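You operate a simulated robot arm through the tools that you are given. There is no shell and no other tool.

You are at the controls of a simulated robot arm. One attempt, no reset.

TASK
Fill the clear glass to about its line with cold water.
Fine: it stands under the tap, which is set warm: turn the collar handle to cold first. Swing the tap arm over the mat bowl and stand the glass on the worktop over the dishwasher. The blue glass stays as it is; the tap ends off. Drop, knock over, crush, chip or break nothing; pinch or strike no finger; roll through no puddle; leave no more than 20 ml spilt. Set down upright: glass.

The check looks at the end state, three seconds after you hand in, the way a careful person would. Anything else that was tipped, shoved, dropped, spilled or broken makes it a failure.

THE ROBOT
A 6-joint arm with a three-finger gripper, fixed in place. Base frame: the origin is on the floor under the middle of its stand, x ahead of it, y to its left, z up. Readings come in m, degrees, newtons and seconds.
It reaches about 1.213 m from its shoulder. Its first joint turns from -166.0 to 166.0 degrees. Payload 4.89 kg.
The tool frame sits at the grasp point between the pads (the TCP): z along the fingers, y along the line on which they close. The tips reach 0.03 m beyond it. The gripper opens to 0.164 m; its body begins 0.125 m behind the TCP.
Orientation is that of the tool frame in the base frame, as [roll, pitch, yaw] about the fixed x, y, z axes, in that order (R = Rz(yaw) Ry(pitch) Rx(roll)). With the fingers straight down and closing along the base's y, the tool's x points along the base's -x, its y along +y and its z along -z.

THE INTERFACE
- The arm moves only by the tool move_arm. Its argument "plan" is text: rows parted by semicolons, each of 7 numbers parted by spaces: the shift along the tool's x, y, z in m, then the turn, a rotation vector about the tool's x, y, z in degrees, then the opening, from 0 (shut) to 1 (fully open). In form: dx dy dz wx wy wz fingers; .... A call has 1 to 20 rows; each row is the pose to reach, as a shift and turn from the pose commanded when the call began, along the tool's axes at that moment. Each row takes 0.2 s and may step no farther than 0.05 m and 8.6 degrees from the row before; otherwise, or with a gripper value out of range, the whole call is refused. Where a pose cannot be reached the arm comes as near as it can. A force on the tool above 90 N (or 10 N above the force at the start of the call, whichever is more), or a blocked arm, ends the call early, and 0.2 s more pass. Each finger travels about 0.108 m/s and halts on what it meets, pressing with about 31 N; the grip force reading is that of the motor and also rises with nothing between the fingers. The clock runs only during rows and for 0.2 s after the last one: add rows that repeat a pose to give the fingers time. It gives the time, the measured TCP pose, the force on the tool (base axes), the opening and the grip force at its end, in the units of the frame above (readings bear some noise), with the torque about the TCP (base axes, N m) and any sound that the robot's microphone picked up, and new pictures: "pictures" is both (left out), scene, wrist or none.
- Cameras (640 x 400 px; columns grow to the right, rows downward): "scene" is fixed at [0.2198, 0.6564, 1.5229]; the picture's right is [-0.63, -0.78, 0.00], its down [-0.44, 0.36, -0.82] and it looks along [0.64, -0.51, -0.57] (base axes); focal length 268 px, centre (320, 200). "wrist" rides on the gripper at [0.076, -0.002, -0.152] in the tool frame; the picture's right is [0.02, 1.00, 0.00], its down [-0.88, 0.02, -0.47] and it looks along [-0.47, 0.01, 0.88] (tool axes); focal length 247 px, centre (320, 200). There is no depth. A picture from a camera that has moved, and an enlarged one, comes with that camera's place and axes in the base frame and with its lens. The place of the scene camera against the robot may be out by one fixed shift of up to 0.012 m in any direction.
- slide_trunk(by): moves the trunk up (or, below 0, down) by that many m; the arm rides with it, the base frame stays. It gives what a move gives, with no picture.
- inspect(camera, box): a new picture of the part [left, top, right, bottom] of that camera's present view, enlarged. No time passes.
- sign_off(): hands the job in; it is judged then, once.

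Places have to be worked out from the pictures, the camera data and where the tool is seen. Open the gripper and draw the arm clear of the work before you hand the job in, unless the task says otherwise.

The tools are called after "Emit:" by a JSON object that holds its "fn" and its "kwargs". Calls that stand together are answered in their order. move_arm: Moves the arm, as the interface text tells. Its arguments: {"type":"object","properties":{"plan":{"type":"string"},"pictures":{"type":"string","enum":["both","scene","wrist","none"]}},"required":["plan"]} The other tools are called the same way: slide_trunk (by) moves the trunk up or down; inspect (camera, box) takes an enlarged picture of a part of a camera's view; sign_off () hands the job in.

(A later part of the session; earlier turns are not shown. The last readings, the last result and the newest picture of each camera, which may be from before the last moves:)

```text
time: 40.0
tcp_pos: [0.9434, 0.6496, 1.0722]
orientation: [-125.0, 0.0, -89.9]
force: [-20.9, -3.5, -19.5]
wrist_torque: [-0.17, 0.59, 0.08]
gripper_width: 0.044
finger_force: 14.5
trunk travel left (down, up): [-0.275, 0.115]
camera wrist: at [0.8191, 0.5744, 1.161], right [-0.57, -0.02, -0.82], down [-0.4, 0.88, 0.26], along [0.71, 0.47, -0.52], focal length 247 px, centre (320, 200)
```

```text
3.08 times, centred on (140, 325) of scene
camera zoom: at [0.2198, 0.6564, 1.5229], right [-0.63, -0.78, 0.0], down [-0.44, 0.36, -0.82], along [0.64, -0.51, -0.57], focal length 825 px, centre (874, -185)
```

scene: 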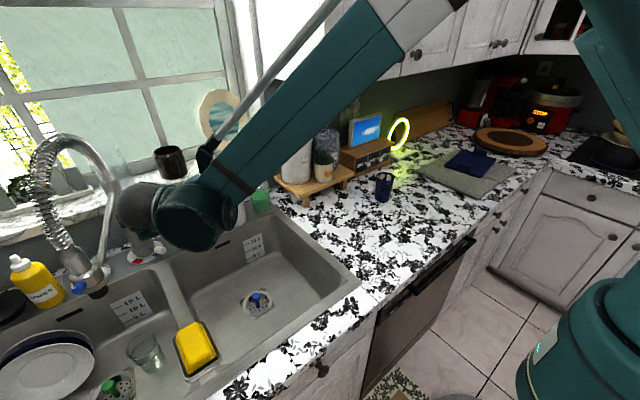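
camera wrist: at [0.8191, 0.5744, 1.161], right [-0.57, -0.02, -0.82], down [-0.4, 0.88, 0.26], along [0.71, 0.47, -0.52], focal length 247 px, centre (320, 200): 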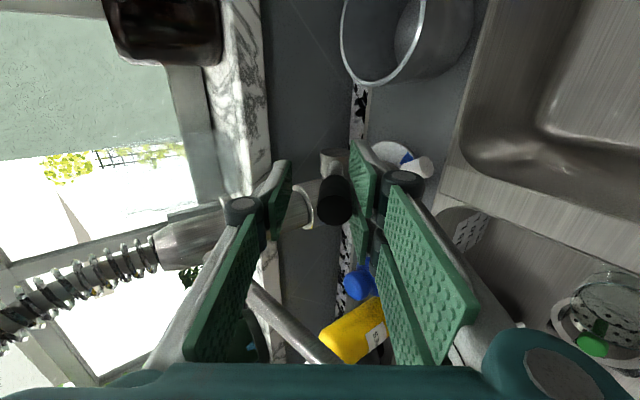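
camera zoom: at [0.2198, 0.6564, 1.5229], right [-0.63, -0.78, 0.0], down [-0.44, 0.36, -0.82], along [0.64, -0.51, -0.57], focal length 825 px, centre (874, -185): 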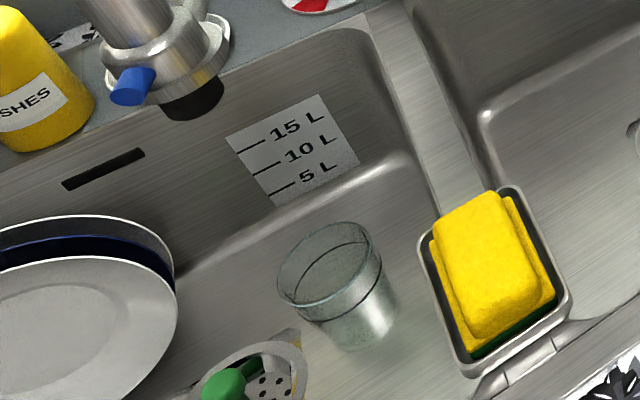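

Upward is blocked (about 29 N reaction, no movement, no sound), so the lever is off at its upper stop. I return to centre, let the cage tighten, and press the lever down a few degrees.

Emit:
{"fn": "move_arm", "kwargs": {"plan": "0 0.006 0 0 0 0 0.2; 0 0.012 0 0 0 0 0.2; 0 0.014 0 0 0 0 0.2; 0 0.018 0 0 0 0 0.2; 0 0.022 0 0 0 0 0.2", "pictures": "both"}}

Emit:
{"fn": "inspect", "kwargs": {"camera": "wrist", "box": [200, 100, 440, 250]}}

Emit:
{"fn": "inspect", "kwargs": {"camera": "scene", "box": [60, 260, 220, 390]}}

```text
time: 41.2
tcp_pos: [0.9312, 0.6501, 1.0564]
orientation: [-125.0, 0.0, -89.9]
force: [-0.3, 0.1, 0.0]
wrist_torque: [0.02, 0.01, -0.01]
gripper_width: 0.0331
finger_force: 0.5
trunk travel left (down, up): [-0.275, 0.115]
camera wrist: at [0.807, 0.5736, 1.1443], right [-0.57, -0.02, -0.82], down [-0.4, 0.88, 0.26], along [0.71, 0.47, -0.51], focal length 247 px, centre (320, 200)
```

scene: 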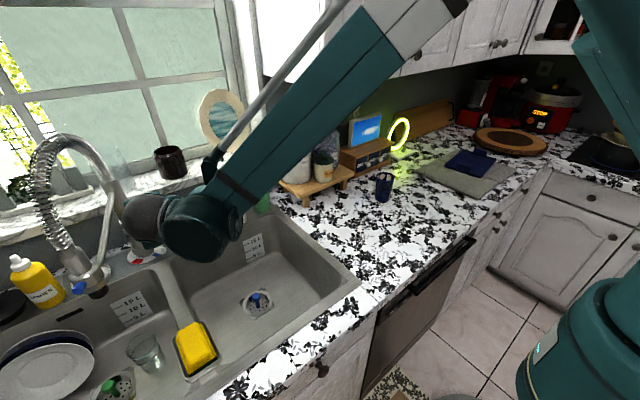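
wrist: 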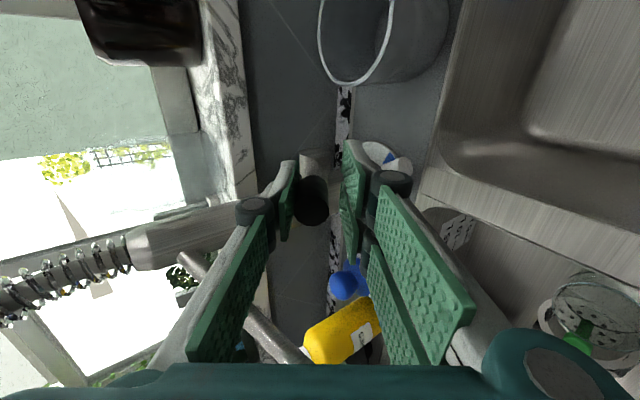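

```text
2.67 times, centred on (320, 175) of wrist
camera zoom: at [0.807, 0.5736, 1.1443], right [-0.57, -0.02, -0.82], down [-0.4, 0.88, 0.26], along [0.71, 0.47, -0.51], focal length 659 px, centre (320, 267)
```

zoom: 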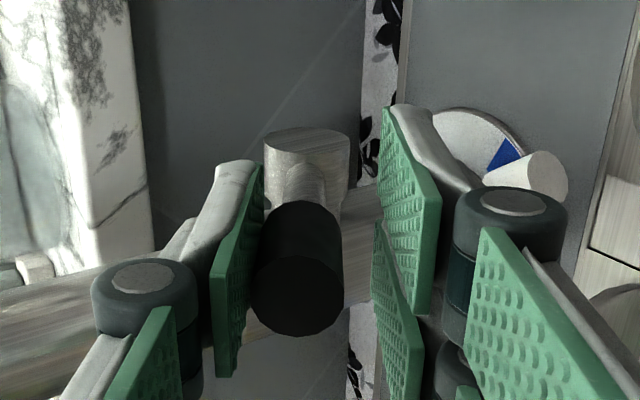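

```text
3.08 times, centred on (140, 325) of scene
camera zoom: at [0.2198, 0.6564, 1.5229], right [-0.63, -0.78, 0.0], down [-0.44, 0.36, -0.82], along [0.64, -0.51, -0.57], focal length 825 px, centre (874, -185)
```

zoom: 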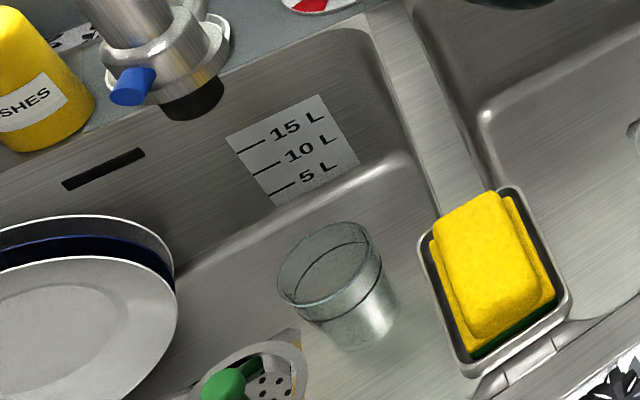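

The upper finger is now just reaching the cap, still no water. I press further down in small steps.

Emit:
{"fn": "move_arm", "kwargs": {"plan": "0 0.004 0 0 0 0 0.2; 0 0.008 0 0 0 0 0.2; 0 0.008 0 0 0 0 0.2", "pictures": "both"}}

Emit:
{"fn": "inspect", "kwargs": {"camera": "wrist", "box": [200, 100, 440, 250]}}

Emit:
{"fn": "inspect", "kwargs": {"camera": "scene", "box": [60, 260, 220, 390]}}

```text
time: 42.0
tcp_pos: [0.9257, 0.6497, 1.0498]
orientation: [-125.0, 0.1, -89.9]
force: [-0.1, -0.1, 0.3]
wrist_torque: [-0.04, 0.02, 0.01]
gripper_width: 0.0329
finger_force: 0.1
trunk travel left (down, up): [-0.275, 0.115]
camera wrist: at [0.8022, 0.5729, 1.1381], right [-0.57, -0.02, -0.82], down [-0.4, 0.88, 0.26], along [0.71, 0.47, -0.51], focal length 247 px, centre (320, 200)
```

scene: 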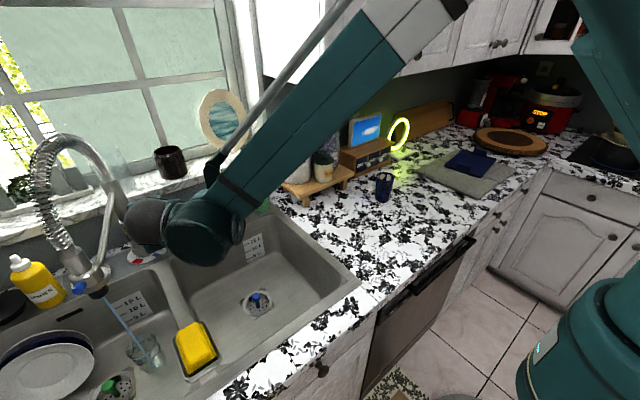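
wrist: 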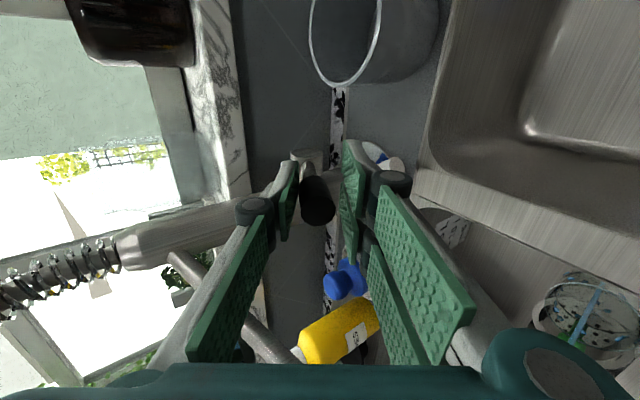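

```text
2.67 times, centred on (320, 175) of wrist
camera zoom: at [0.8022, 0.5729, 1.1381], right [-0.57, -0.02, -0.82], down [-0.4, 0.88, 0.26], along [0.71, 0.47, -0.51], focal length 659 px, centre (320, 267)
```

zoom: 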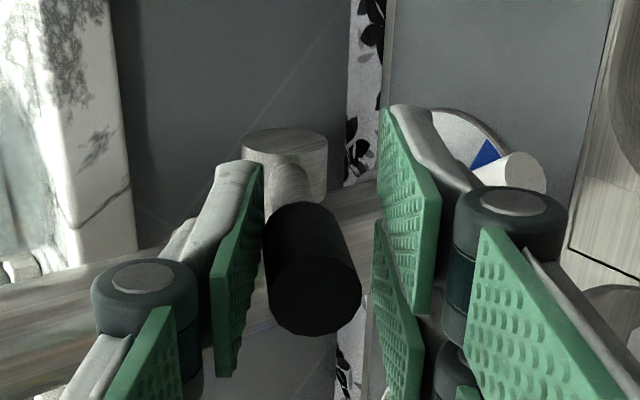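

```text
3.08 times, centred on (140, 325) of scene
camera zoom: at [0.2198, 0.6564, 1.5229], right [-0.63, -0.78, 0.0], down [-0.44, 0.36, -0.82], along [0.64, -0.51, -0.57], focal length 825 px, centre (874, -185)
```

zoom: 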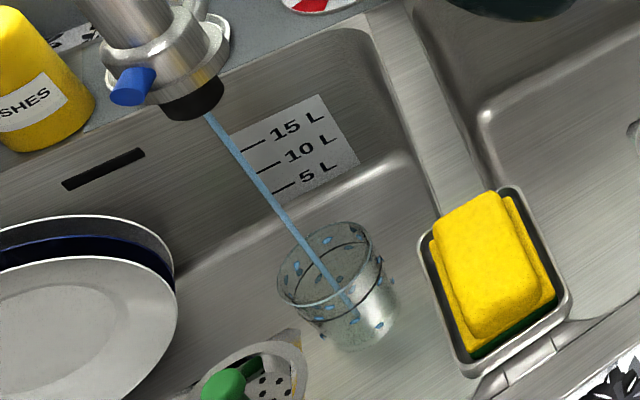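

Water has started — a thin stream falling inside the glass. I hold still briefly to gauge the flow rate.

Emit:
{"fn": "move_arm", "kwargs": {"plan": "0 0 0 0 0 0 0.2; 0 0 0 0 0 0 0.2; 0 0 0 0 0 0 0.2", "pictures": "none"}}

Emit:
{"fn": "inspect", "kwargs": {"camera": "scene", "box": [100, 310, 200, 390]}}

Emit:
{"fn": "inspect", "kwargs": {"camera": "scene", "box": [60, 260, 220, 390]}}

```text
time: 42.8
tcp_pos: [0.9262, 0.65, 1.0491]
orientation: [-125.0, 0.0, -89.9]
force: [-1.0, -0.1, 0.7]
wrist_torque: [-0.01, 0.02, 0.0]
gripper_width: 0.0332
finger_force: 0.0
trunk travel left (down, up): [-0.275, 0.115]
```

```text
5.00 times, centred on (150, 350) of scene
camera zoom: at [0.2198, 0.6564, 1.5229], right [-0.63, -0.78, 0.0], down [-0.44, 0.36, -0.82], along [0.64, -0.51, -0.57], focal length 1341 px, centre (1170, -550)
```

zoom: 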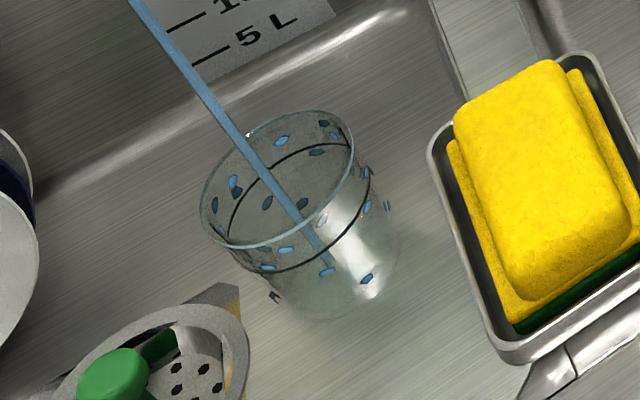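

```text
3.08 times, centred on (140, 325) of scene
camera zoom: at [0.2198, 0.6564, 1.5229], right [-0.63, -0.78, 0.0], down [-0.44, 0.36, -0.82], along [0.64, -0.51, -0.57], focal length 825 px, centre (874, -185)
```

zoom: 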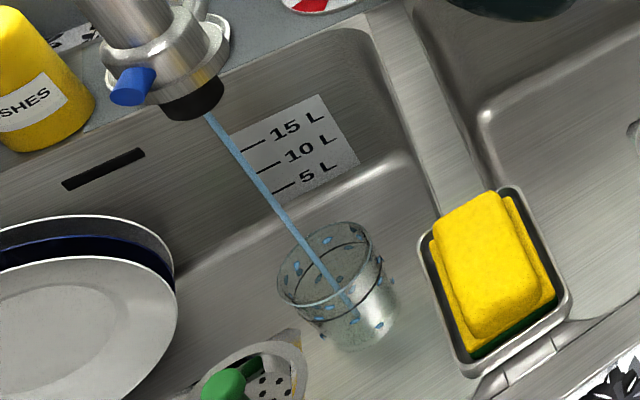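

The level isn't visible yet after ~1 s, so the flow is modest. I hold another second and look again.

Emit:
{"fn": "move_arm", "kwargs": {"plan": "0 0 0 0 0 0 0.2; 0 0 0 0 0 0 0.2; 0 0 0 0 0 0 0.2; 0 0 0 0 0 0 0.2", "pictures": "wrist"}}

Emit:
{"fn": "inspect", "kwargs": {"camera": "scene", "box": [110, 325, 190, 385]}}

Emit:
{"fn": "inspect", "kwargs": {"camera": "wrist", "box": [520, 250, 640, 370]}}

```text
time: 43.8
tcp_pos: [0.9258, 0.6493, 1.0505]
orientation: [-124.9, -0.1, -90.0]
force: [0.7, 1.1, 0.8]
wrist_torque: [-0.04, -0.01, 0.01]
gripper_width: 0.0329
finger_force: 0.1
trunk travel left (down, up): [-0.275, 0.115]
camera wrist: at [0.8022, 0.5729, 1.1381], right [-0.57, -0.02, -0.82], down [-0.4, 0.88, 0.26], along [0.71, 0.47, -0.51], focal length 247 px, centre (320, 200)
```

wrist: 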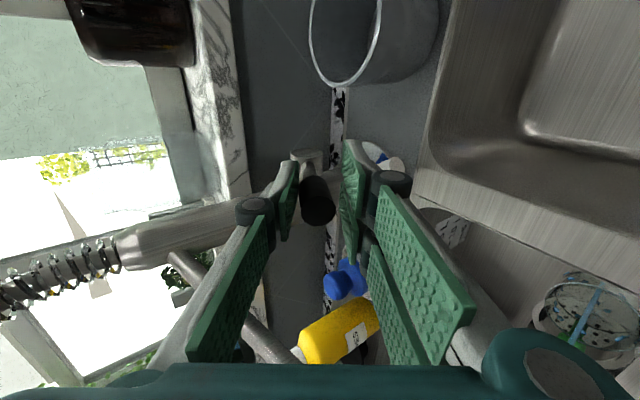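

```text
6.67 times, centred on (150, 355) of scene
camera zoom: at [0.2198, 0.6564, 1.5229], right [-0.63, -0.78, 0.0], down [-0.44, 0.36, -0.82], along [0.64, -0.51, -0.57], focal length 1787 px, centre (1453, -833)
```

zoom: 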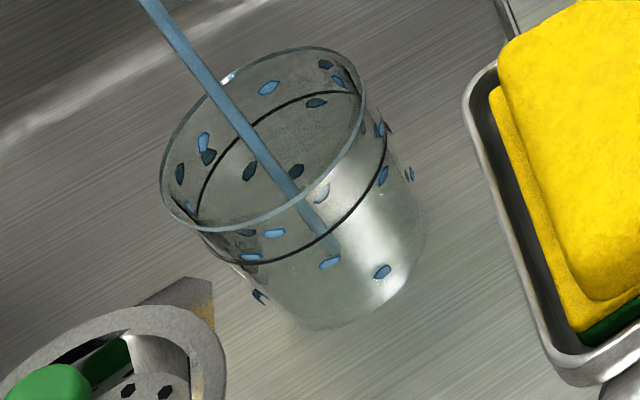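

```text
3.33 times, centred on (580, 310) of wrist
camera zoom: at [0.8022, 0.5729, 1.1381], right [-0.57, -0.02, -0.82], down [-0.4, 0.88, 0.26], along [0.71, 0.47, -0.51], focal length 823 px, centre (-547, -167)
```

zoom: 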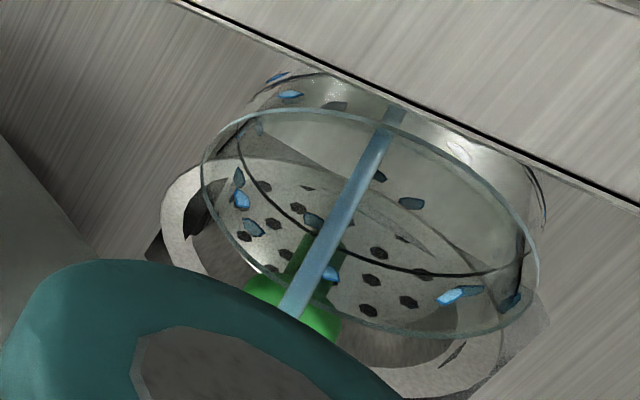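

The stream ends at the glass bottom, so only a little water has gone in. I open the lever a few degrees more to speed it up.

Emit:
{"fn": "move_arm", "kwargs": {"plan": "0 0.004 0 0 0 0 0.2; 0 0.008 0.0005 0 0 0 0.2; 0 0.008 0.0005 0 0 0 0.2", "pictures": "none"}}

Emit:
{"fn": "inspect", "kwargs": {"camera": "scene", "box": [80, 280, 200, 385]}}

Emit:
{"fn": "inspect", "kwargs": {"camera": "wrist", "box": [200, 100, 440, 250]}}

```text
time: 44.6
tcp_pos: [0.9215, 0.65, 1.042]
orientation: [-125.0, 0.0, -89.8]
force: [-0.6, 0.0, -0.2]
wrist_torque: [0.0, 0.03, 0.01]
gripper_width: 0.0329
finger_force: 0.0
trunk travel left (down, up): [-0.275, 0.115]
```

```text
3.81 times, centred on (140, 332) of scene
camera zoom: at [0.2198, 0.6564, 1.5229], right [-0.63, -0.78, 0.0], down [-0.44, 0.36, -0.82], along [0.64, -0.51, -0.57], focal length 1021 px, centre (1006, -305)
```

zoom: 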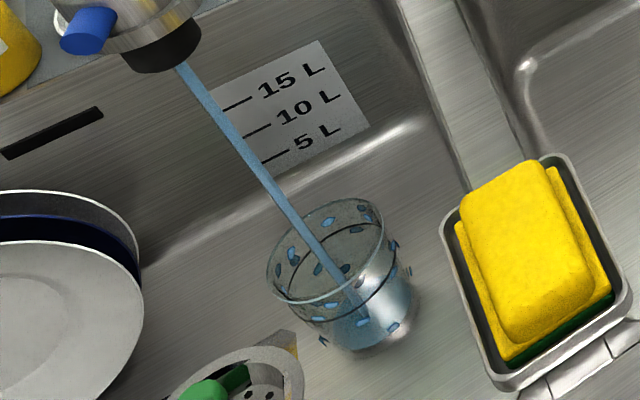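

```text
2.67 times, centred on (320, 175) of wrist
camera zoom: at [0.7978, 0.5739, 1.1306], right [-0.57, -0.02, -0.82], down [-0.4, 0.88, 0.26], along [0.71, 0.47, -0.51], focal length 659 px, centre (320, 267)
```

zoom: 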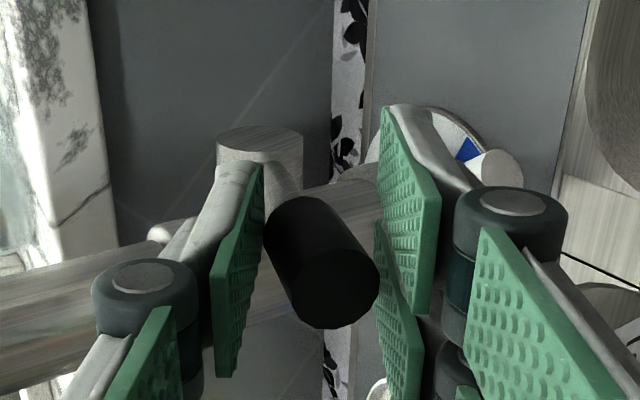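

Emit:
{"fn": "inspect", "kwargs": {"camera": "scene", "box": [115, 325, 185, 375]}}

Emit:
{"fn": "inspect", "kwargs": {"camera": "wrist", "box": [520, 250, 640, 370]}}

```text
8.00 times, centred on (150, 350) of scene
camera zoom: at [0.2198, 0.6564, 1.5229], right [-0.63, -0.78, 0.0], down [-0.44, 0.36, -0.82], along [0.64, -0.51, -0.57], focal length 2145 px, centre (1680, -1000)
```

zoom: 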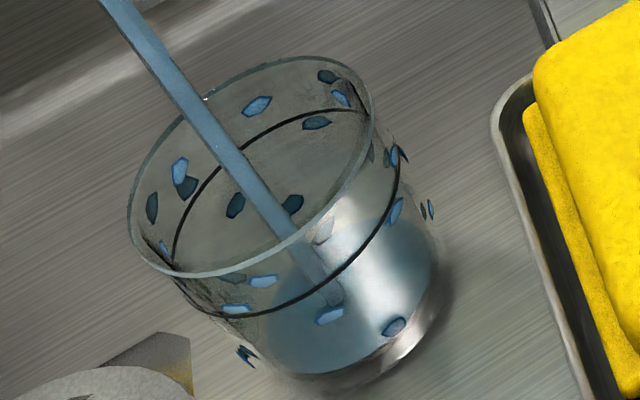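

```text
3.33 times, centred on (580, 310) of wrist
camera zoom: at [0.7978, 0.5739, 1.1306], right [-0.57, -0.02, -0.82], down [-0.4, 0.88, 0.26], along [0.71, 0.47, -0.51], focal length 823 px, centre (-547, -167)
```

zoom: 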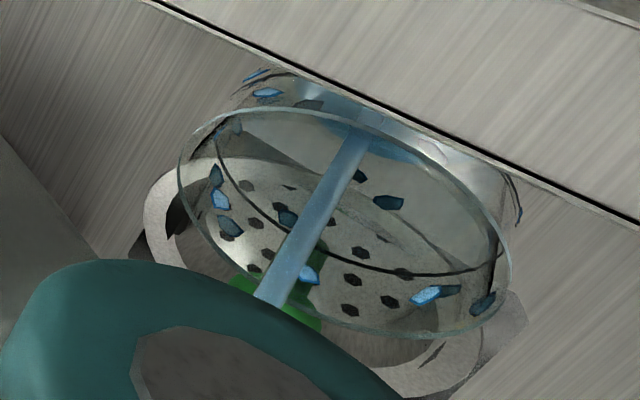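

A clear water surface is now visible, roughly a quarter of the way to the line. I hold 0.6 s at this opening and compare.

Emit:
{"fn": "move_arm", "kwargs": {"plan": "0 0 0 0 0 0 0.2; 0 0 0 0 0 0 0.2", "pictures": "none"}}

Emit:
{"fn": "inspect", "kwargs": {"camera": "scene", "box": [115, 325, 185, 375]}}

```text
time: 45.2
tcp_pos: [0.922, 0.6507, 1.0419]
orientation: [-125.0, 0.0, -89.8]
force: [-0.4, -1.2, -1.1]
wrist_torque: [-0.01, 0.01, 0.0]
gripper_width: 0.0328
finger_force: 0.2
trunk travel left (down, up): [-0.275, 0.115]
```

```text
8.00 times, centred on (150, 350) of scene
camera zoom: at [0.2198, 0.6564, 1.5229], right [-0.63, -0.78, 0.0], down [-0.44, 0.36, -0.82], along [0.64, -0.51, -0.57], focal length 2145 px, centre (1680, -1000)
```

zoom: 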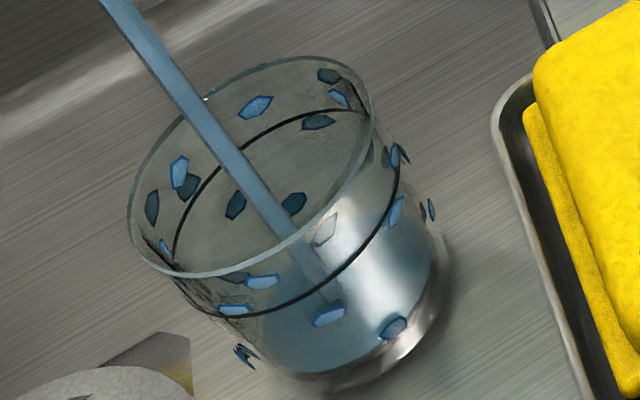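

The level rises slowly at this opening. I hold about one second more.

Emit:
{"fn": "move_arm", "kwargs": {"plan": "0 0 0 0 0 0 0.2; 0 0 0 0 0 0 0.2; 0 0 0 0 0 0 0.2; 0 0 0 0 0 0 0.2", "pictures": "none"}}

Emit:
{"fn": "inspect", "kwargs": {"camera": "scene", "box": [115, 325, 185, 375]}}

```text
time: 46.2
tcp_pos: [0.9227, 0.6504, 1.0421]
orientation: [-125.0, 0.0, -89.9]
force: [-0.1, -0.6, 0.0]
wrist_torque: [0.0, 0.01, -0.01]
gripper_width: 0.033
finger_force: 0.0
trunk travel left (down, up): [-0.275, 0.115]
```

```text
8.00 times, centred on (150, 350) of scene
camera zoom: at [0.2198, 0.6564, 1.5229], right [-0.63, -0.78, 0.0], down [-0.44, 0.36, -0.82], along [0.64, -0.51, -0.57], focal length 2145 px, centre (1680, -1000)
```

zoom: 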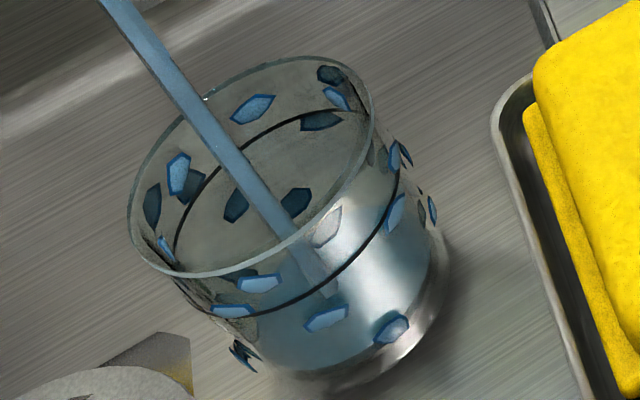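

Cold condensation beads are growing and the level creeps up (~2 mm/s). This gentle rate is easy to control, so I hold a couple of seconds more.

Emit:
{"fn": "move_arm", "kwargs": {"plan": "0 0 0 0 0 0 0.2; 0 0 0 0 0 0 0.2; 0 0 0 0 0 0 0.2; 0 0 0 0 0 0 0.2; 0 0 0 0 0 0 0.2; 0 0 0 0 0 0 0.2; 0 0 0 0 0 0 0.2; 0 0 0 0 0 0 0.2; 0 0 0 0 0 0 0.2; 0 0 0 0 0 0 0.2", "pictures": "none"}}

Emit:
{"fn": "inspect", "kwargs": {"camera": "scene", "box": [115, 325, 185, 375]}}

Emit:
{"fn": "inspect", "kwargs": {"camera": "wrist", "box": [520, 250, 640, 370]}}

```text
time: 48.4
tcp_pos: [0.9215, 0.6505, 1.0427]
orientation: [-124.9, -0.1, -89.9]
force: [-0.2, 0.1, -0.4]
wrist_torque: [0.04, -0.01, -0.02]
gripper_width: 0.0329
finger_force: 0.1
trunk travel left (down, up): [-0.275, 0.115]
```

```text
8.00 times, centred on (150, 350) of scene
camera zoom: at [0.2198, 0.6564, 1.5229], right [-0.63, -0.78, 0.0], down [-0.44, 0.36, -0.82], along [0.64, -0.51, -0.57], focal length 2145 px, centre (1680, -1000)
```

zoom: 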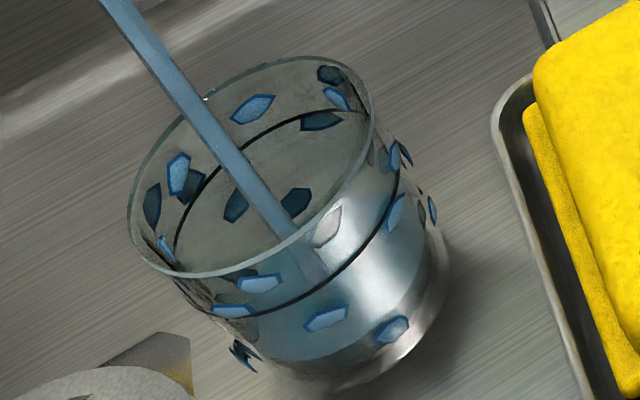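

```text
3.33 times, centred on (580, 310) of wrist
camera zoom: at [0.7979, 0.5738, 1.1307], right [-0.57, -0.02, -0.82], down [-0.4, 0.88, 0.26], along [0.71, 0.47, -0.51], focal length 823 px, centre (-547, -167)
```

zoom: 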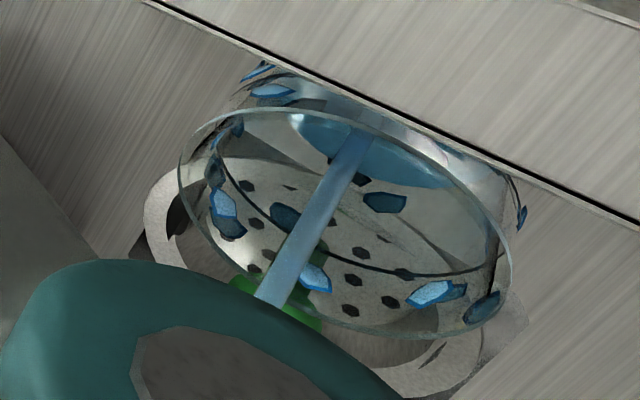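

The stream is centred in the glass and the level is near z≈0.757 with the line near z≈0.80, rising about 4 mm/s. I hold for four more seconds.

Emit:
{"fn": "move_arm", "kwargs": {"plan": "0 0 0 0 0 0 0.2; 0 0 0 0 0 0 0.2; 0 0 0 0 0 0 0.2; 0 0 0 0 0 0 0.2; 0 0 0 0 0 0 0.2; 0 0 0 0 0 0 0.2; 0 0 0 0 0 0 0.2; 0 0 0 0 0 0 0.2; 0 0 0 0 0 0 0.2; 0 0 0 0 0 0 0.2; 0 0 0 0 0 0 0.2; 0 0 0 0 0 0 0.2; 0 0 0 0 0 0 0.2; 0 0 0 0 0 0 0.2; 0 0 0 0 0 0 0.2; 0 0 0 0 0 0 0.2; 0 0 0 0 0 0 0.2; 0 0 0 0 0 0 0.2; 0 0 0 0 0 0 0.2", "pictures": "none"}}

Emit:
{"fn": "inspect", "kwargs": {"camera": "scene", "box": [115, 325, 185, 375]}}

Emit:
{"fn": "inspect", "kwargs": {"camera": "wrist", "box": [520, 250, 640, 370]}}

```text
time: 52.4
tcp_pos: [0.9215, 0.6495, 1.0431]
orientation: [-125.0, 0.0, -89.9]
force: [0.9, -0.7, -1.3]
wrist_torque: [0.01, 0.02, 0.02]
gripper_width: 0.0331
finger_force: 0.1
trunk travel left (down, up): [-0.275, 0.115]
```

```text
8.00 times, centred on (150, 350) of scene
camera zoom: at [0.2198, 0.6564, 1.5229], right [-0.63, -0.78, 0.0], down [-0.44, 0.36, -0.82], along [0.64, -0.51, -0.57], focal length 2145 px, centre (1680, -1000)
```

zoom: 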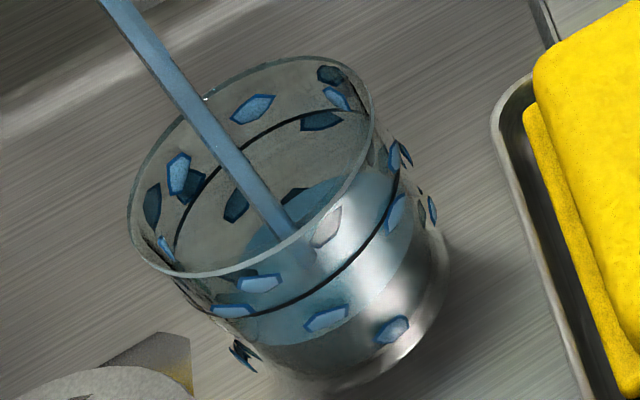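

```text
3.33 times, centred on (580, 310) of wrist
camera zoom: at [0.7979, 0.5738, 1.1307], right [-0.57, -0.02, -0.82], down [-0.4, 0.88, 0.26], along [0.71, 0.47, -0.51], focal length 823 px, centre (-547, -167)
```

zoom: 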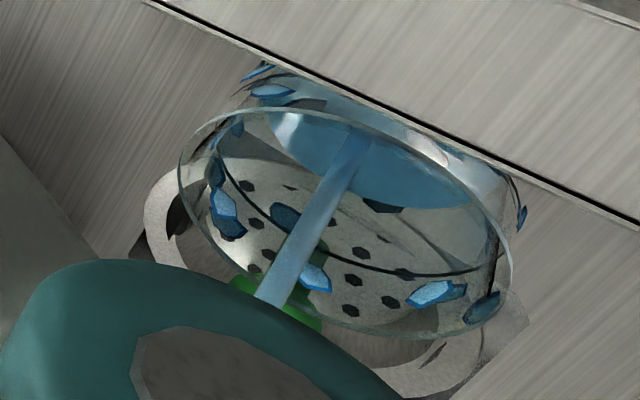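

The level is now about z≈0.773, as predicted. I hold roughly four more seconds, which should bring it close below the line.

Emit:
{"fn": "move_arm", "kwargs": {"plan": "0 0 0 0 0 0 0.2; 0 0 0 0 0 0 0.2; 0 0 0 0 0 0 0.2; 0 0 0 0 0 0 0.2; 0 0 0 0 0 0 0.2; 0 0 0 0 0 0 0.2; 0 0 0 0 0 0 0.2; 0 0 0 0 0 0 0.2; 0 0 0 0 0 0 0.2; 0 0 0 0 0 0 0.2; 0 0 0 0 0 0 0.2; 0 0 0 0 0 0 0.2; 0 0 0 0 0 0 0.2; 0 0 0 0 0 0 0.2; 0 0 0 0 0 0 0.2; 0 0 0 0 0 0 0.2; 0 0 0 0 0 0 0.2; 0 0 0 0 0 0 0.2; 0 0 0 0 0 0 0.2", "pictures": "none"}}

Emit:
{"fn": "inspect", "kwargs": {"camera": "scene", "box": [115, 325, 185, 375]}}

Emit:
{"fn": "inspect", "kwargs": {"camera": "wrist", "box": [520, 250, 640, 370]}}

```text
time: 56.4
tcp_pos: [0.9225, 0.6502, 1.0422]
orientation: [-125.0, 0.0, -89.9]
force: [0.0, -0.4, -0.5]
wrist_torque: [-0.01, -0.02, 0.01]
gripper_width: 0.0328
finger_force: 0.0
trunk travel left (down, up): [-0.275, 0.115]
```

```text
8.00 times, centred on (150, 350) of scene
camera zoom: at [0.2198, 0.6564, 1.5229], right [-0.63, -0.78, 0.0], down [-0.44, 0.36, -0.82], along [0.64, -0.51, -0.57], focal length 2145 px, centre (1680, -1000)
```

zoom: 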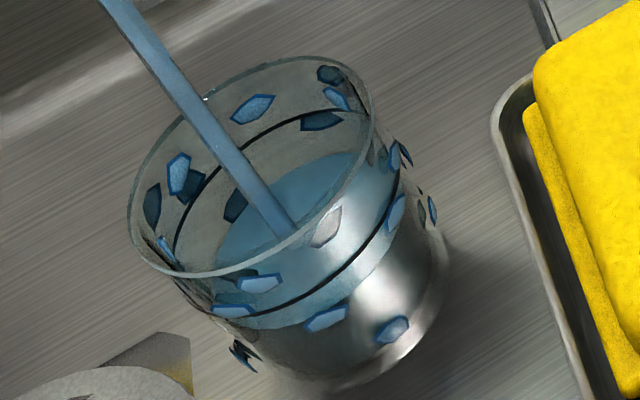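

```text
3.33 times, centred on (580, 310) of wrist
camera zoom: at [0.7979, 0.5738, 1.1307], right [-0.57, -0.02, -0.82], down [-0.4, 0.88, 0.26], along [0.71, 0.47, -0.51], focal length 823 px, centre (-547, -167)
```

zoom: 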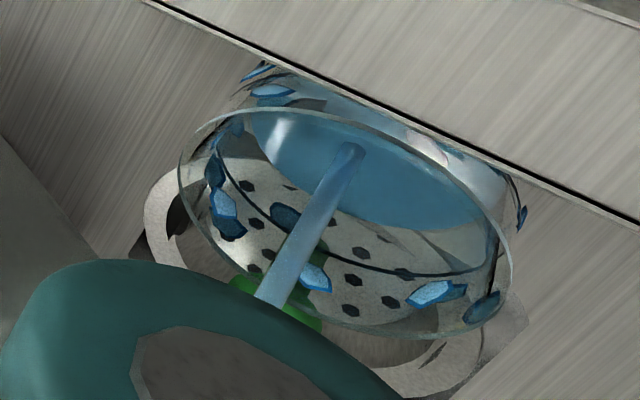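

The surface is now about 1 cm below the line. I hold two more seconds and then check before closing.

Emit:
{"fn": "move_arm", "kwargs": {"plan": "0 0 0 0 0 0 0.2; 0 0 0 0 0 0 0.2; 0 0 0 0 0 0 0.2; 0 0 0 0 0 0 0.2; 0 0 0 0 0 0 0.2; 0 0 0 0 0 0 0.2; 0 0 0 0 0 0 0.2; 0 0 0 0 0 0 0.2", "pictures": "none"}}

Emit:
{"fn": "inspect", "kwargs": {"camera": "scene", "box": [115, 325, 185, 375]}}

Emit:
{"fn": "inspect", "kwargs": {"camera": "wrist", "box": [520, 250, 640, 370]}}

```text
time: 58.2
tcp_pos: [0.9213, 0.651, 1.0421]
orientation: [-125.0, 0.0, -89.9]
force: [0.6, 0.0, 1.1]
wrist_torque: [-0.03, 0.02, 0.01]
gripper_width: 0.0329
finger_force: 0.0
trunk travel left (down, up): [-0.275, 0.115]
```

```text
8.00 times, centred on (150, 350) of scene
camera zoom: at [0.2198, 0.6564, 1.5229], right [-0.63, -0.78, 0.0], down [-0.44, 0.36, -0.82], along [0.64, -0.51, -0.57], focal length 2145 px, centre (1680, -1000)
```

zoom: 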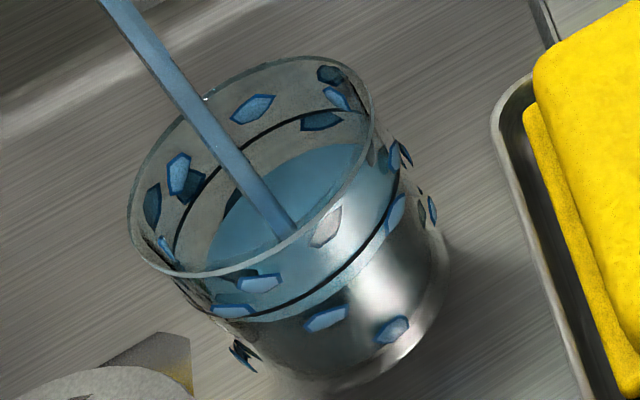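

```text
3.33 times, centred on (580, 310) of wrist
camera zoom: at [0.7979, 0.5738, 1.1307], right [-0.57, -0.02, -0.82], down [-0.4, 0.88, 0.26], along [0.71, 0.47, -0.51], focal length 823 px, centre (-547, -167)
```

zoom: 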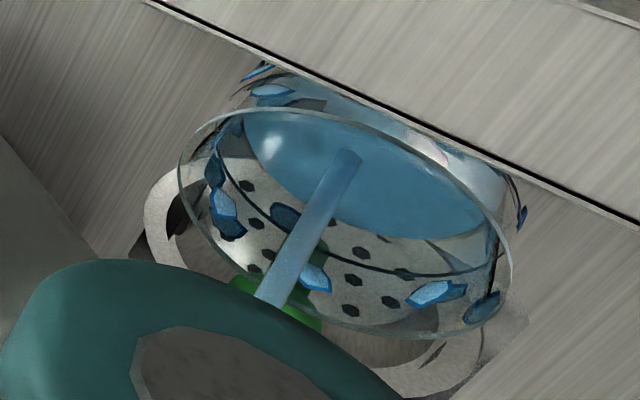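

Using ellipse centres, the surface is still roughly 1 cm under the line (line is on the outer wall). I hold two more seconds.

Emit:
{"fn": "move_arm", "kwargs": {"plan": "0 0 0 0 0 0 0.2; 0 0 0 0 0 0 0.2; 0 0 0 0 0 0 0.2; 0 0 0 0 0 0 0.2; 0 0 0 0 0 0 0.2; 0 0 0 0 0 0 0.2; 0 0 0 0 0 0 0.2; 0 0 0 0 0 0 0.2; 0 0 0 0 0 0 0.2", "pictures": "none"}}

Emit:
{"fn": "inspect", "kwargs": {"camera": "scene", "box": [115, 325, 185, 375]}}

Emit:
{"fn": "inspect", "kwargs": {"camera": "wrist", "box": [520, 250, 640, 370]}}

```text
time: 60.2
tcp_pos: [0.9221, 0.6503, 1.0418]
orientation: [-125.0, 0.0, -89.9]
force: [1.0, 0.5, -0.4]
wrist_torque: [-0.02, 0.04, -0.02]
gripper_width: 0.0328
finger_force: 0.1
trunk travel left (down, up): [-0.275, 0.115]
```

```text
8.00 times, centred on (150, 350) of scene
camera zoom: at [0.2198, 0.6564, 1.5229], right [-0.63, -0.78, 0.0], down [-0.44, 0.36, -0.82], along [0.64, -0.51, -0.57], focal length 2145 px, centre (1680, -1000)
```

zoom: 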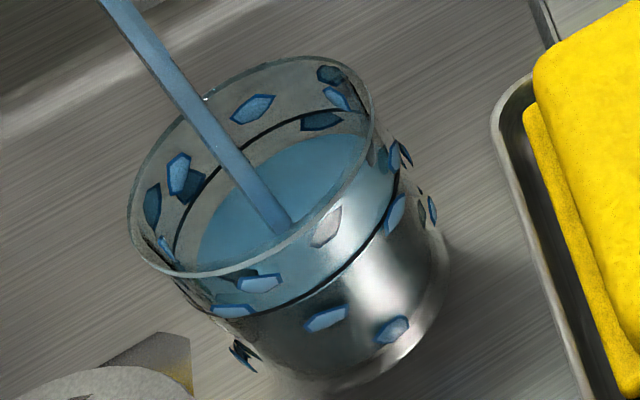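

```text
3.33 times, centred on (580, 310) of wrist
camera zoom: at [0.7979, 0.5738, 1.1307], right [-0.57, -0.02, -0.82], down [-0.4, 0.88, 0.26], along [0.71, 0.47, -0.51], focal length 823 px, centre (-547, -167)
```

zoom: 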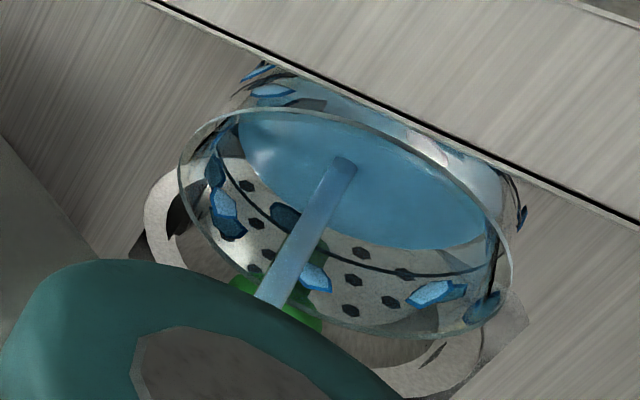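

The gap to the line has shrunk to roughly 8–9 mm. I hold a bit over two seconds more.

Emit:
{"fn": "move_arm", "kwargs": {"plan": "0 0 0 0 0 0 0.2; 0 0 0 0 0 0 0.2; 0 0 0 0 0 0 0.2; 0 0 0 0 0 0 0.2; 0 0 0 0 0 0 0.2; 0 0 0 0 0 0 0.2; 0 0 0 0 0 0 0.2; 0 0 0 0 0 0 0.2; 0 0 0 0 0 0 0.2; 0 0 0 0 0 0 0.2", "pictures": "none"}}

Emit:
{"fn": "inspect", "kwargs": {"camera": "scene", "box": [115, 325, 185, 375]}}

Emit:
{"fn": "inspect", "kwargs": {"camera": "wrist", "box": [520, 250, 640, 370]}}

```text
time: 62.4
tcp_pos: [0.921, 0.65, 1.0431]
orientation: [-125.0, -0.1, -89.9]
force: [-0.5, -0.2, 0.0]
wrist_torque: [-0.01, 0.02, 0.04]
gripper_width: 0.0328
finger_force: 0.0
trunk travel left (down, up): [-0.275, 0.115]
```

```text
8.00 times, centred on (150, 350) of scene
camera zoom: at [0.2198, 0.6564, 1.5229], right [-0.63, -0.78, 0.0], down [-0.44, 0.36, -0.82], along [0.64, -0.51, -0.57], focal length 2145 px, centre (1680, -1000)
```

zoom: 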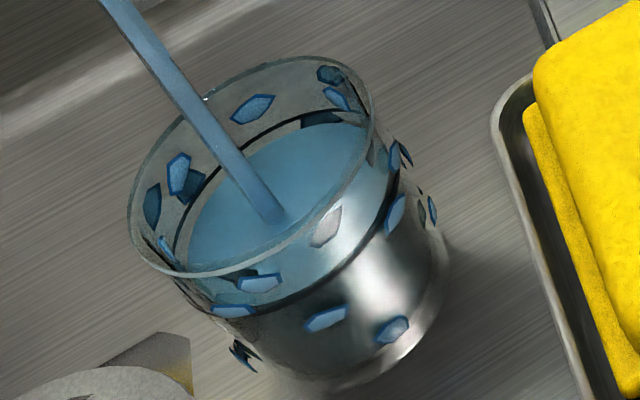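

```text
3.33 times, centred on (580, 310) of wrist
camera zoom: at [0.7979, 0.5738, 1.1307], right [-0.57, -0.02, -0.82], down [-0.4, 0.88, 0.26], along [0.71, 0.47, -0.51], focal length 823 px, centre (-547, -167)
```

zoom: 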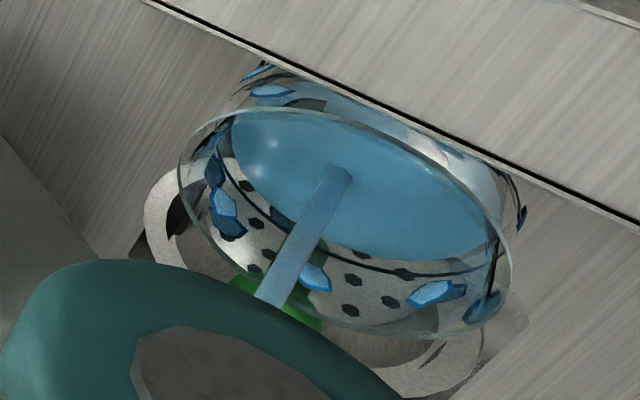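

The surface is within a few millimetres of the line. I now lift the lever back up to shut the tap.

Emit:
{"fn": "move_arm", "kwargs": {"plan": "0 -0.018 0 0 0 0 0.2; 0 -0.029 0 0 0 0 0.2; 0 -0.033 0 0 0 0 0.2; 0 -0.033 0 0 0 0 0.2", "pictures": "both"}}

Emit:
{"fn": "inspect", "kwargs": {"camera": "scene", "box": [80, 280, 200, 385]}}

Emit:
{"fn": "inspect", "kwargs": {"camera": "wrist", "box": [200, 100, 440, 250]}}

Emit:
{"fn": "inspect", "kwargs": {"camera": "scene", "box": [115, 325, 185, 375]}}

```text
time: 63.4
tcp_pos: [0.941, 0.6502, 1.0693]
orientation: [-125.0, 0.0, -89.9]
force: [-3.3, 0.2, -4.2]
wrist_torque: [0.01, 0.13, 0.02]
gripper_width: 0.0357
finger_force: 3.4
trunk travel left (down, up): [-0.275, 0.115]
camera wrist: at [0.8165, 0.5735, 1.1564], right [-0.57, -0.02, -0.82], down [-0.4, 0.88, 0.26], along [0.71, 0.47, -0.51], focal length 247 px, centre (320, 200)
```

scene: 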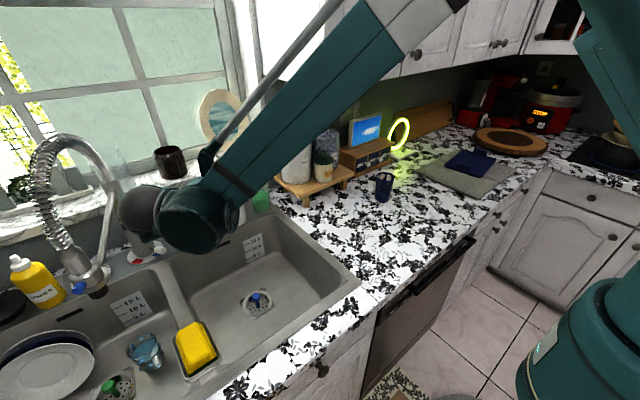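
wrist: 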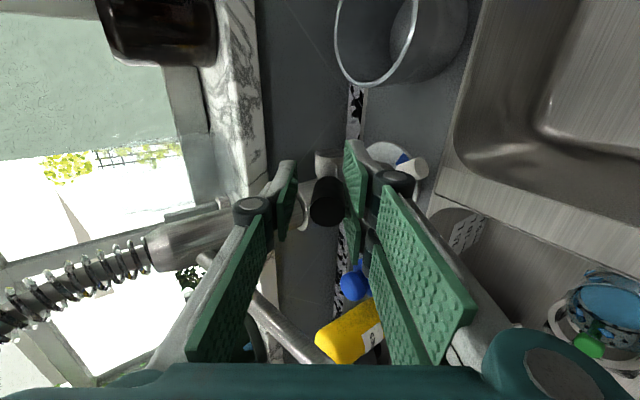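

```text
3.81 times, centred on (140, 332) of scene
camera zoom: at [0.2198, 0.6564, 1.5229], right [-0.63, -0.78, 0.0], down [-0.44, 0.36, -0.82], along [0.64, -0.51, -0.57], focal length 1021 px, centre (1006, -305)
```

zoom: 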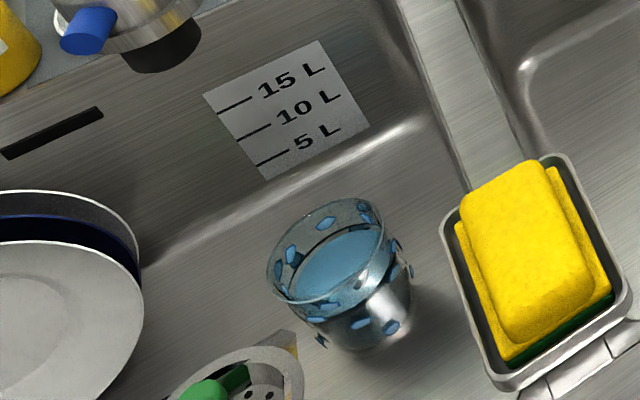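

```text
2.67 times, centred on (320, 175) of wrist
camera zoom: at [0.8165, 0.5735, 1.1564], right [-0.57, -0.02, -0.82], down [-0.4, 0.88, 0.26], along [0.71, 0.47, -0.51], focal length 659 px, centre (320, 267)
```

zoom: 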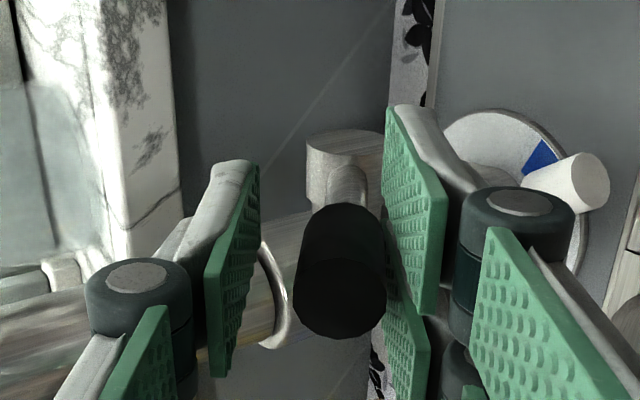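

```text
8.00 times, centred on (150, 350) of scene
camera zoom: at [0.2198, 0.6564, 1.5229], right [-0.63, -0.78, 0.0], down [-0.44, 0.36, -0.82], along [0.64, -0.51, -0.57], focal length 2145 px, centre (1680, -1000)
```

zoom: 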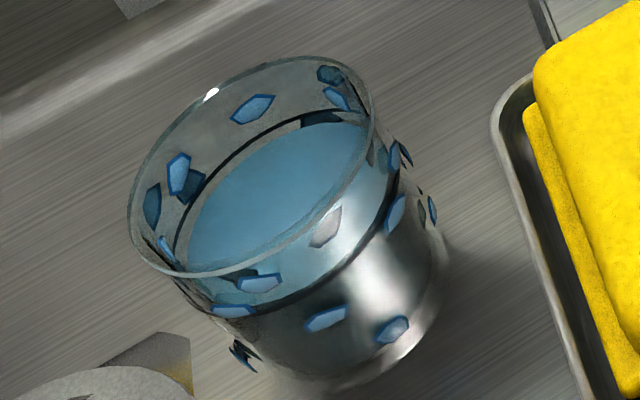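

The stream has stopped, the lever is against its closed stop, and the level sits right about at the line. I open the fingers and back away along the lever's axis without disturbing it.

Emit:
{"fn": "move_arm", "kwargs": {"plan": "0 0.004 0 0 0 0 0.3; 0 0.006 0 0 0 0 0.4; 0 0.006 0 0 0 0 0.4; 0 0.006 -0.04 0 0 0 0.4; 0 0.006 -0.08 0 0 0 0.4; 0 0.006 -0.125 0 0 0 0.4; 0 0.006 -0.17 0 0 0 0.4; 0 0.006 -0.215 0 0 0 0.4; 0 0.006 -0.26 0 0 0 0.4; 0 0.006 -0.26 0 0 0 0.4", "pictures": "both"}}

Emit:
{"fn": "inspect", "kwargs": {"camera": "scene", "box": [60, 260, 220, 390]}}

Emit:
{"fn": "inspect", "kwargs": {"camera": "wrist", "box": [240, 50, 560, 250]}}

```text
time: 65.6
tcp_pos: [0.7256, 0.65, 1.215]
orientation: [-125.0, 0.0, -89.9]
force: [-0.9, -0.2, 0.7]
wrist_torque: [0.05, 0.02, 0.04]
gripper_width: 0.0654
finger_force: 0.1
trunk travel left (down, up): [-0.275, 0.115]
camera wrist: at [0.6018, 0.5738, 1.303], right [-0.57, -0.02, -0.82], down [-0.4, 0.88, 0.26], along [0.71, 0.47, -0.51], focal length 247 px, centre (320, 200)
```

scene: 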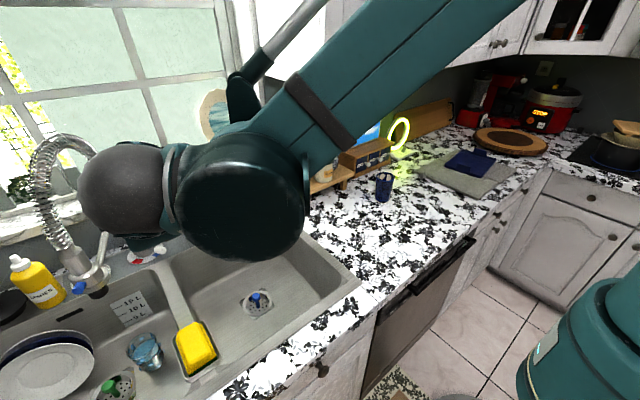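
wrist: 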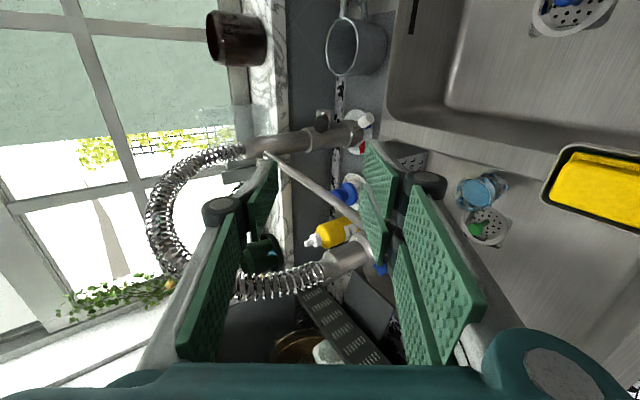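

```text
3.08 times, centred on (140, 325) of scene
camera zoom: at [0.2198, 0.6564, 1.5229], right [-0.63, -0.78, 0.0], down [-0.44, 0.36, -0.82], along [0.64, -0.51, -0.57], focal length 825 px, centre (874, -185)
```

zoom: 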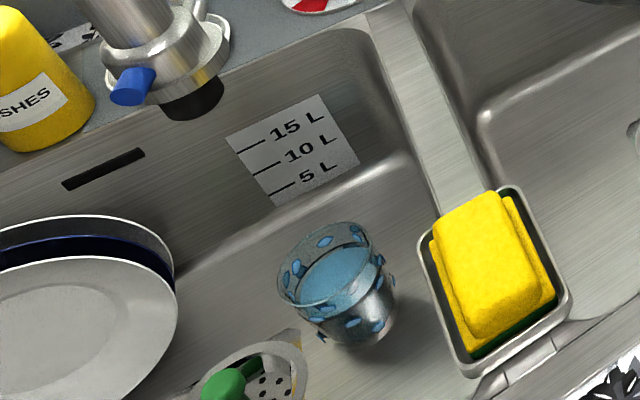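

```text
2.00 times, centred on (400, 150) of wrist
camera zoom: at [0.6018, 0.5738, 1.303], right [-0.57, -0.02, -0.82], down [-0.4, 0.88, 0.26], along [0.71, 0.47, -0.51], focal length 494 px, centre (160, 300)
```

zoom: 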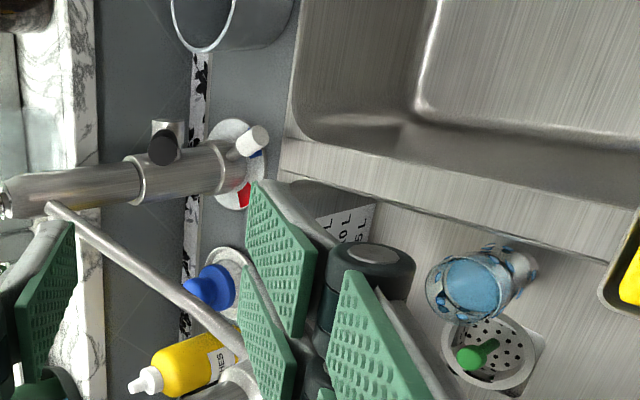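

Tap off and the lever undisturbed. I back off slightly and roll the gripper back to its normal orientation for the swing.

Emit:
{"fn": "move_arm", "kwargs": {"plan": "0 0 -0.045 0 0 0 0.5; 0 0 -0.08 0 0 8.2 0.6; 0 0 -0.08 0 0 16.4 0.75; 0 0 -0.08 0 0 24.6 0.75; 0 0 -0.08 0 0 32.8 0.75; 0 0 -0.08 0 0 41 0.75; 0 0 -0.08 0 0 49.2 0.75; 0 0 -0.08 0 0 57.4 0.75; 0 0 -0.08 0 0 65.6 0.75; 0 0 -0.08 0 0 73.8 0.75; 0 0 -0.08 0 0 82 0.75; 0 0 -0.08 0 0 90 0.75; 0 0 -0.08 0 0 90 0.75", "pictures": "wrist"}}

```text
time: 68.4
tcp_pos: [0.6588, 0.6507, 1.2591]
orientation: [179.9, 55.0, 180.0]
force: [-0.7, -0.3, 1.8]
wrist_torque: [0.02, -0.01, -0.01]
gripper_width: 0.123
finger_force: 0.0
trunk travel left (down, up): [-0.275, 0.115]
camera wrist: at [0.4894, 0.6484, 1.2845], right [-0.01, 1.0, -0.02], down [0.12, 0.02, 0.99], along [0.99, 0.01, -0.12], focal length 247 px, centre (320, 200)
```

wrist: 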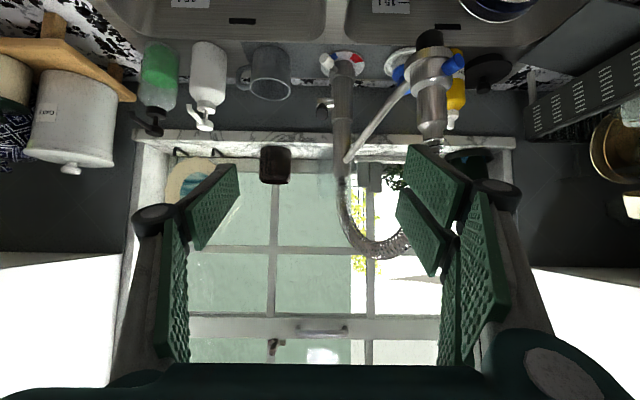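

Emit:
{"fn": "move_arm", "kwargs": {"plan": "0.0312 0.0223 0.0017 0 -3.33 0 0.75; 0.0623 0.0447 0.0034 0 -6.67 0 0.75; 0.0935 0.067 0.0051 0 -10 0 0.75; 0.1247 0.0893 0.0068 0 -13.33 0 0.75; 0.1558 0.1117 0.0085 0 -16.67 0 0.75; 0.187 0.134 0.0102 0 -20 0 0.75; 0.187 0.134 0.0102 0 -20 0 0.75", "pictures": "both"}}

Emit:
{"fn": "inspect", "kwargs": {"camera": "wrist", "box": [240, 80, 400, 180]}}

```text
time: 70.0
tcp_pos: [0.5589, 0.7857, 1.0987]
orientation: [-179.9, 74.9, -179.7]
force: [0.2, 0.8, 0.1]
wrist_torque: [-0.05, -0.14, -0.14]
gripper_width: 0.1227
finger_force: 0.1
trunk travel left (down, up): [-0.275, 0.115]
camera wrist: at [0.3915, 0.7834, 1.0642], right [-0.01, 1.0, -0.02], down [-0.23, 0.02, 0.97], along [0.97, 0.01, 0.23], focal length 247 px, centre (320, 200)
```

scene: 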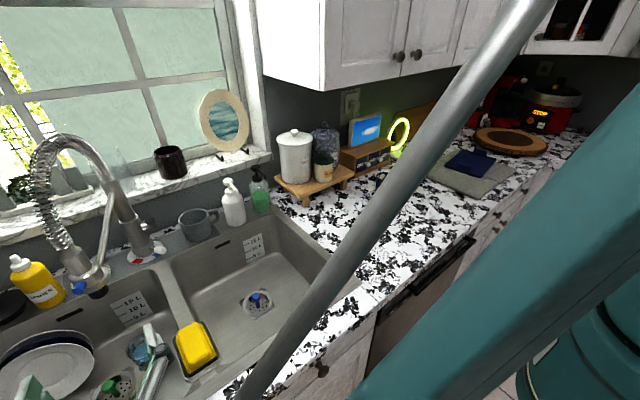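
wrist: 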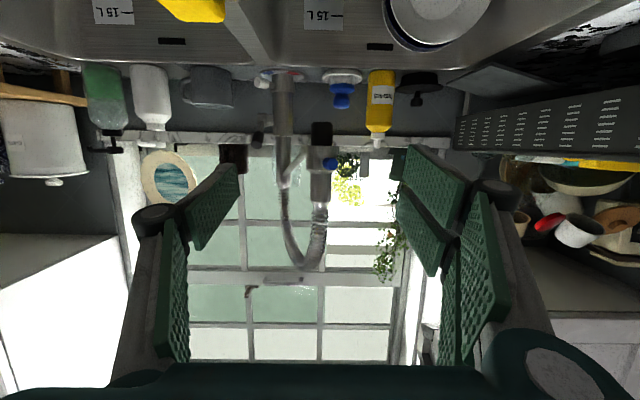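

```text
4.00 times, centred on (320, 130) of wrist
camera zoom: at [0.3915, 0.7834, 1.0642], right [-0.01, 1.0, -0.02], down [-0.23, 0.02, 0.97], along [0.97, 0.01, 0.23], focal length 988 px, centre (320, 480)
```

zoom: 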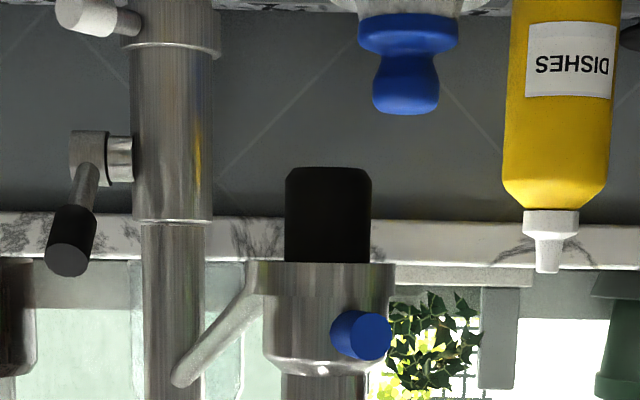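

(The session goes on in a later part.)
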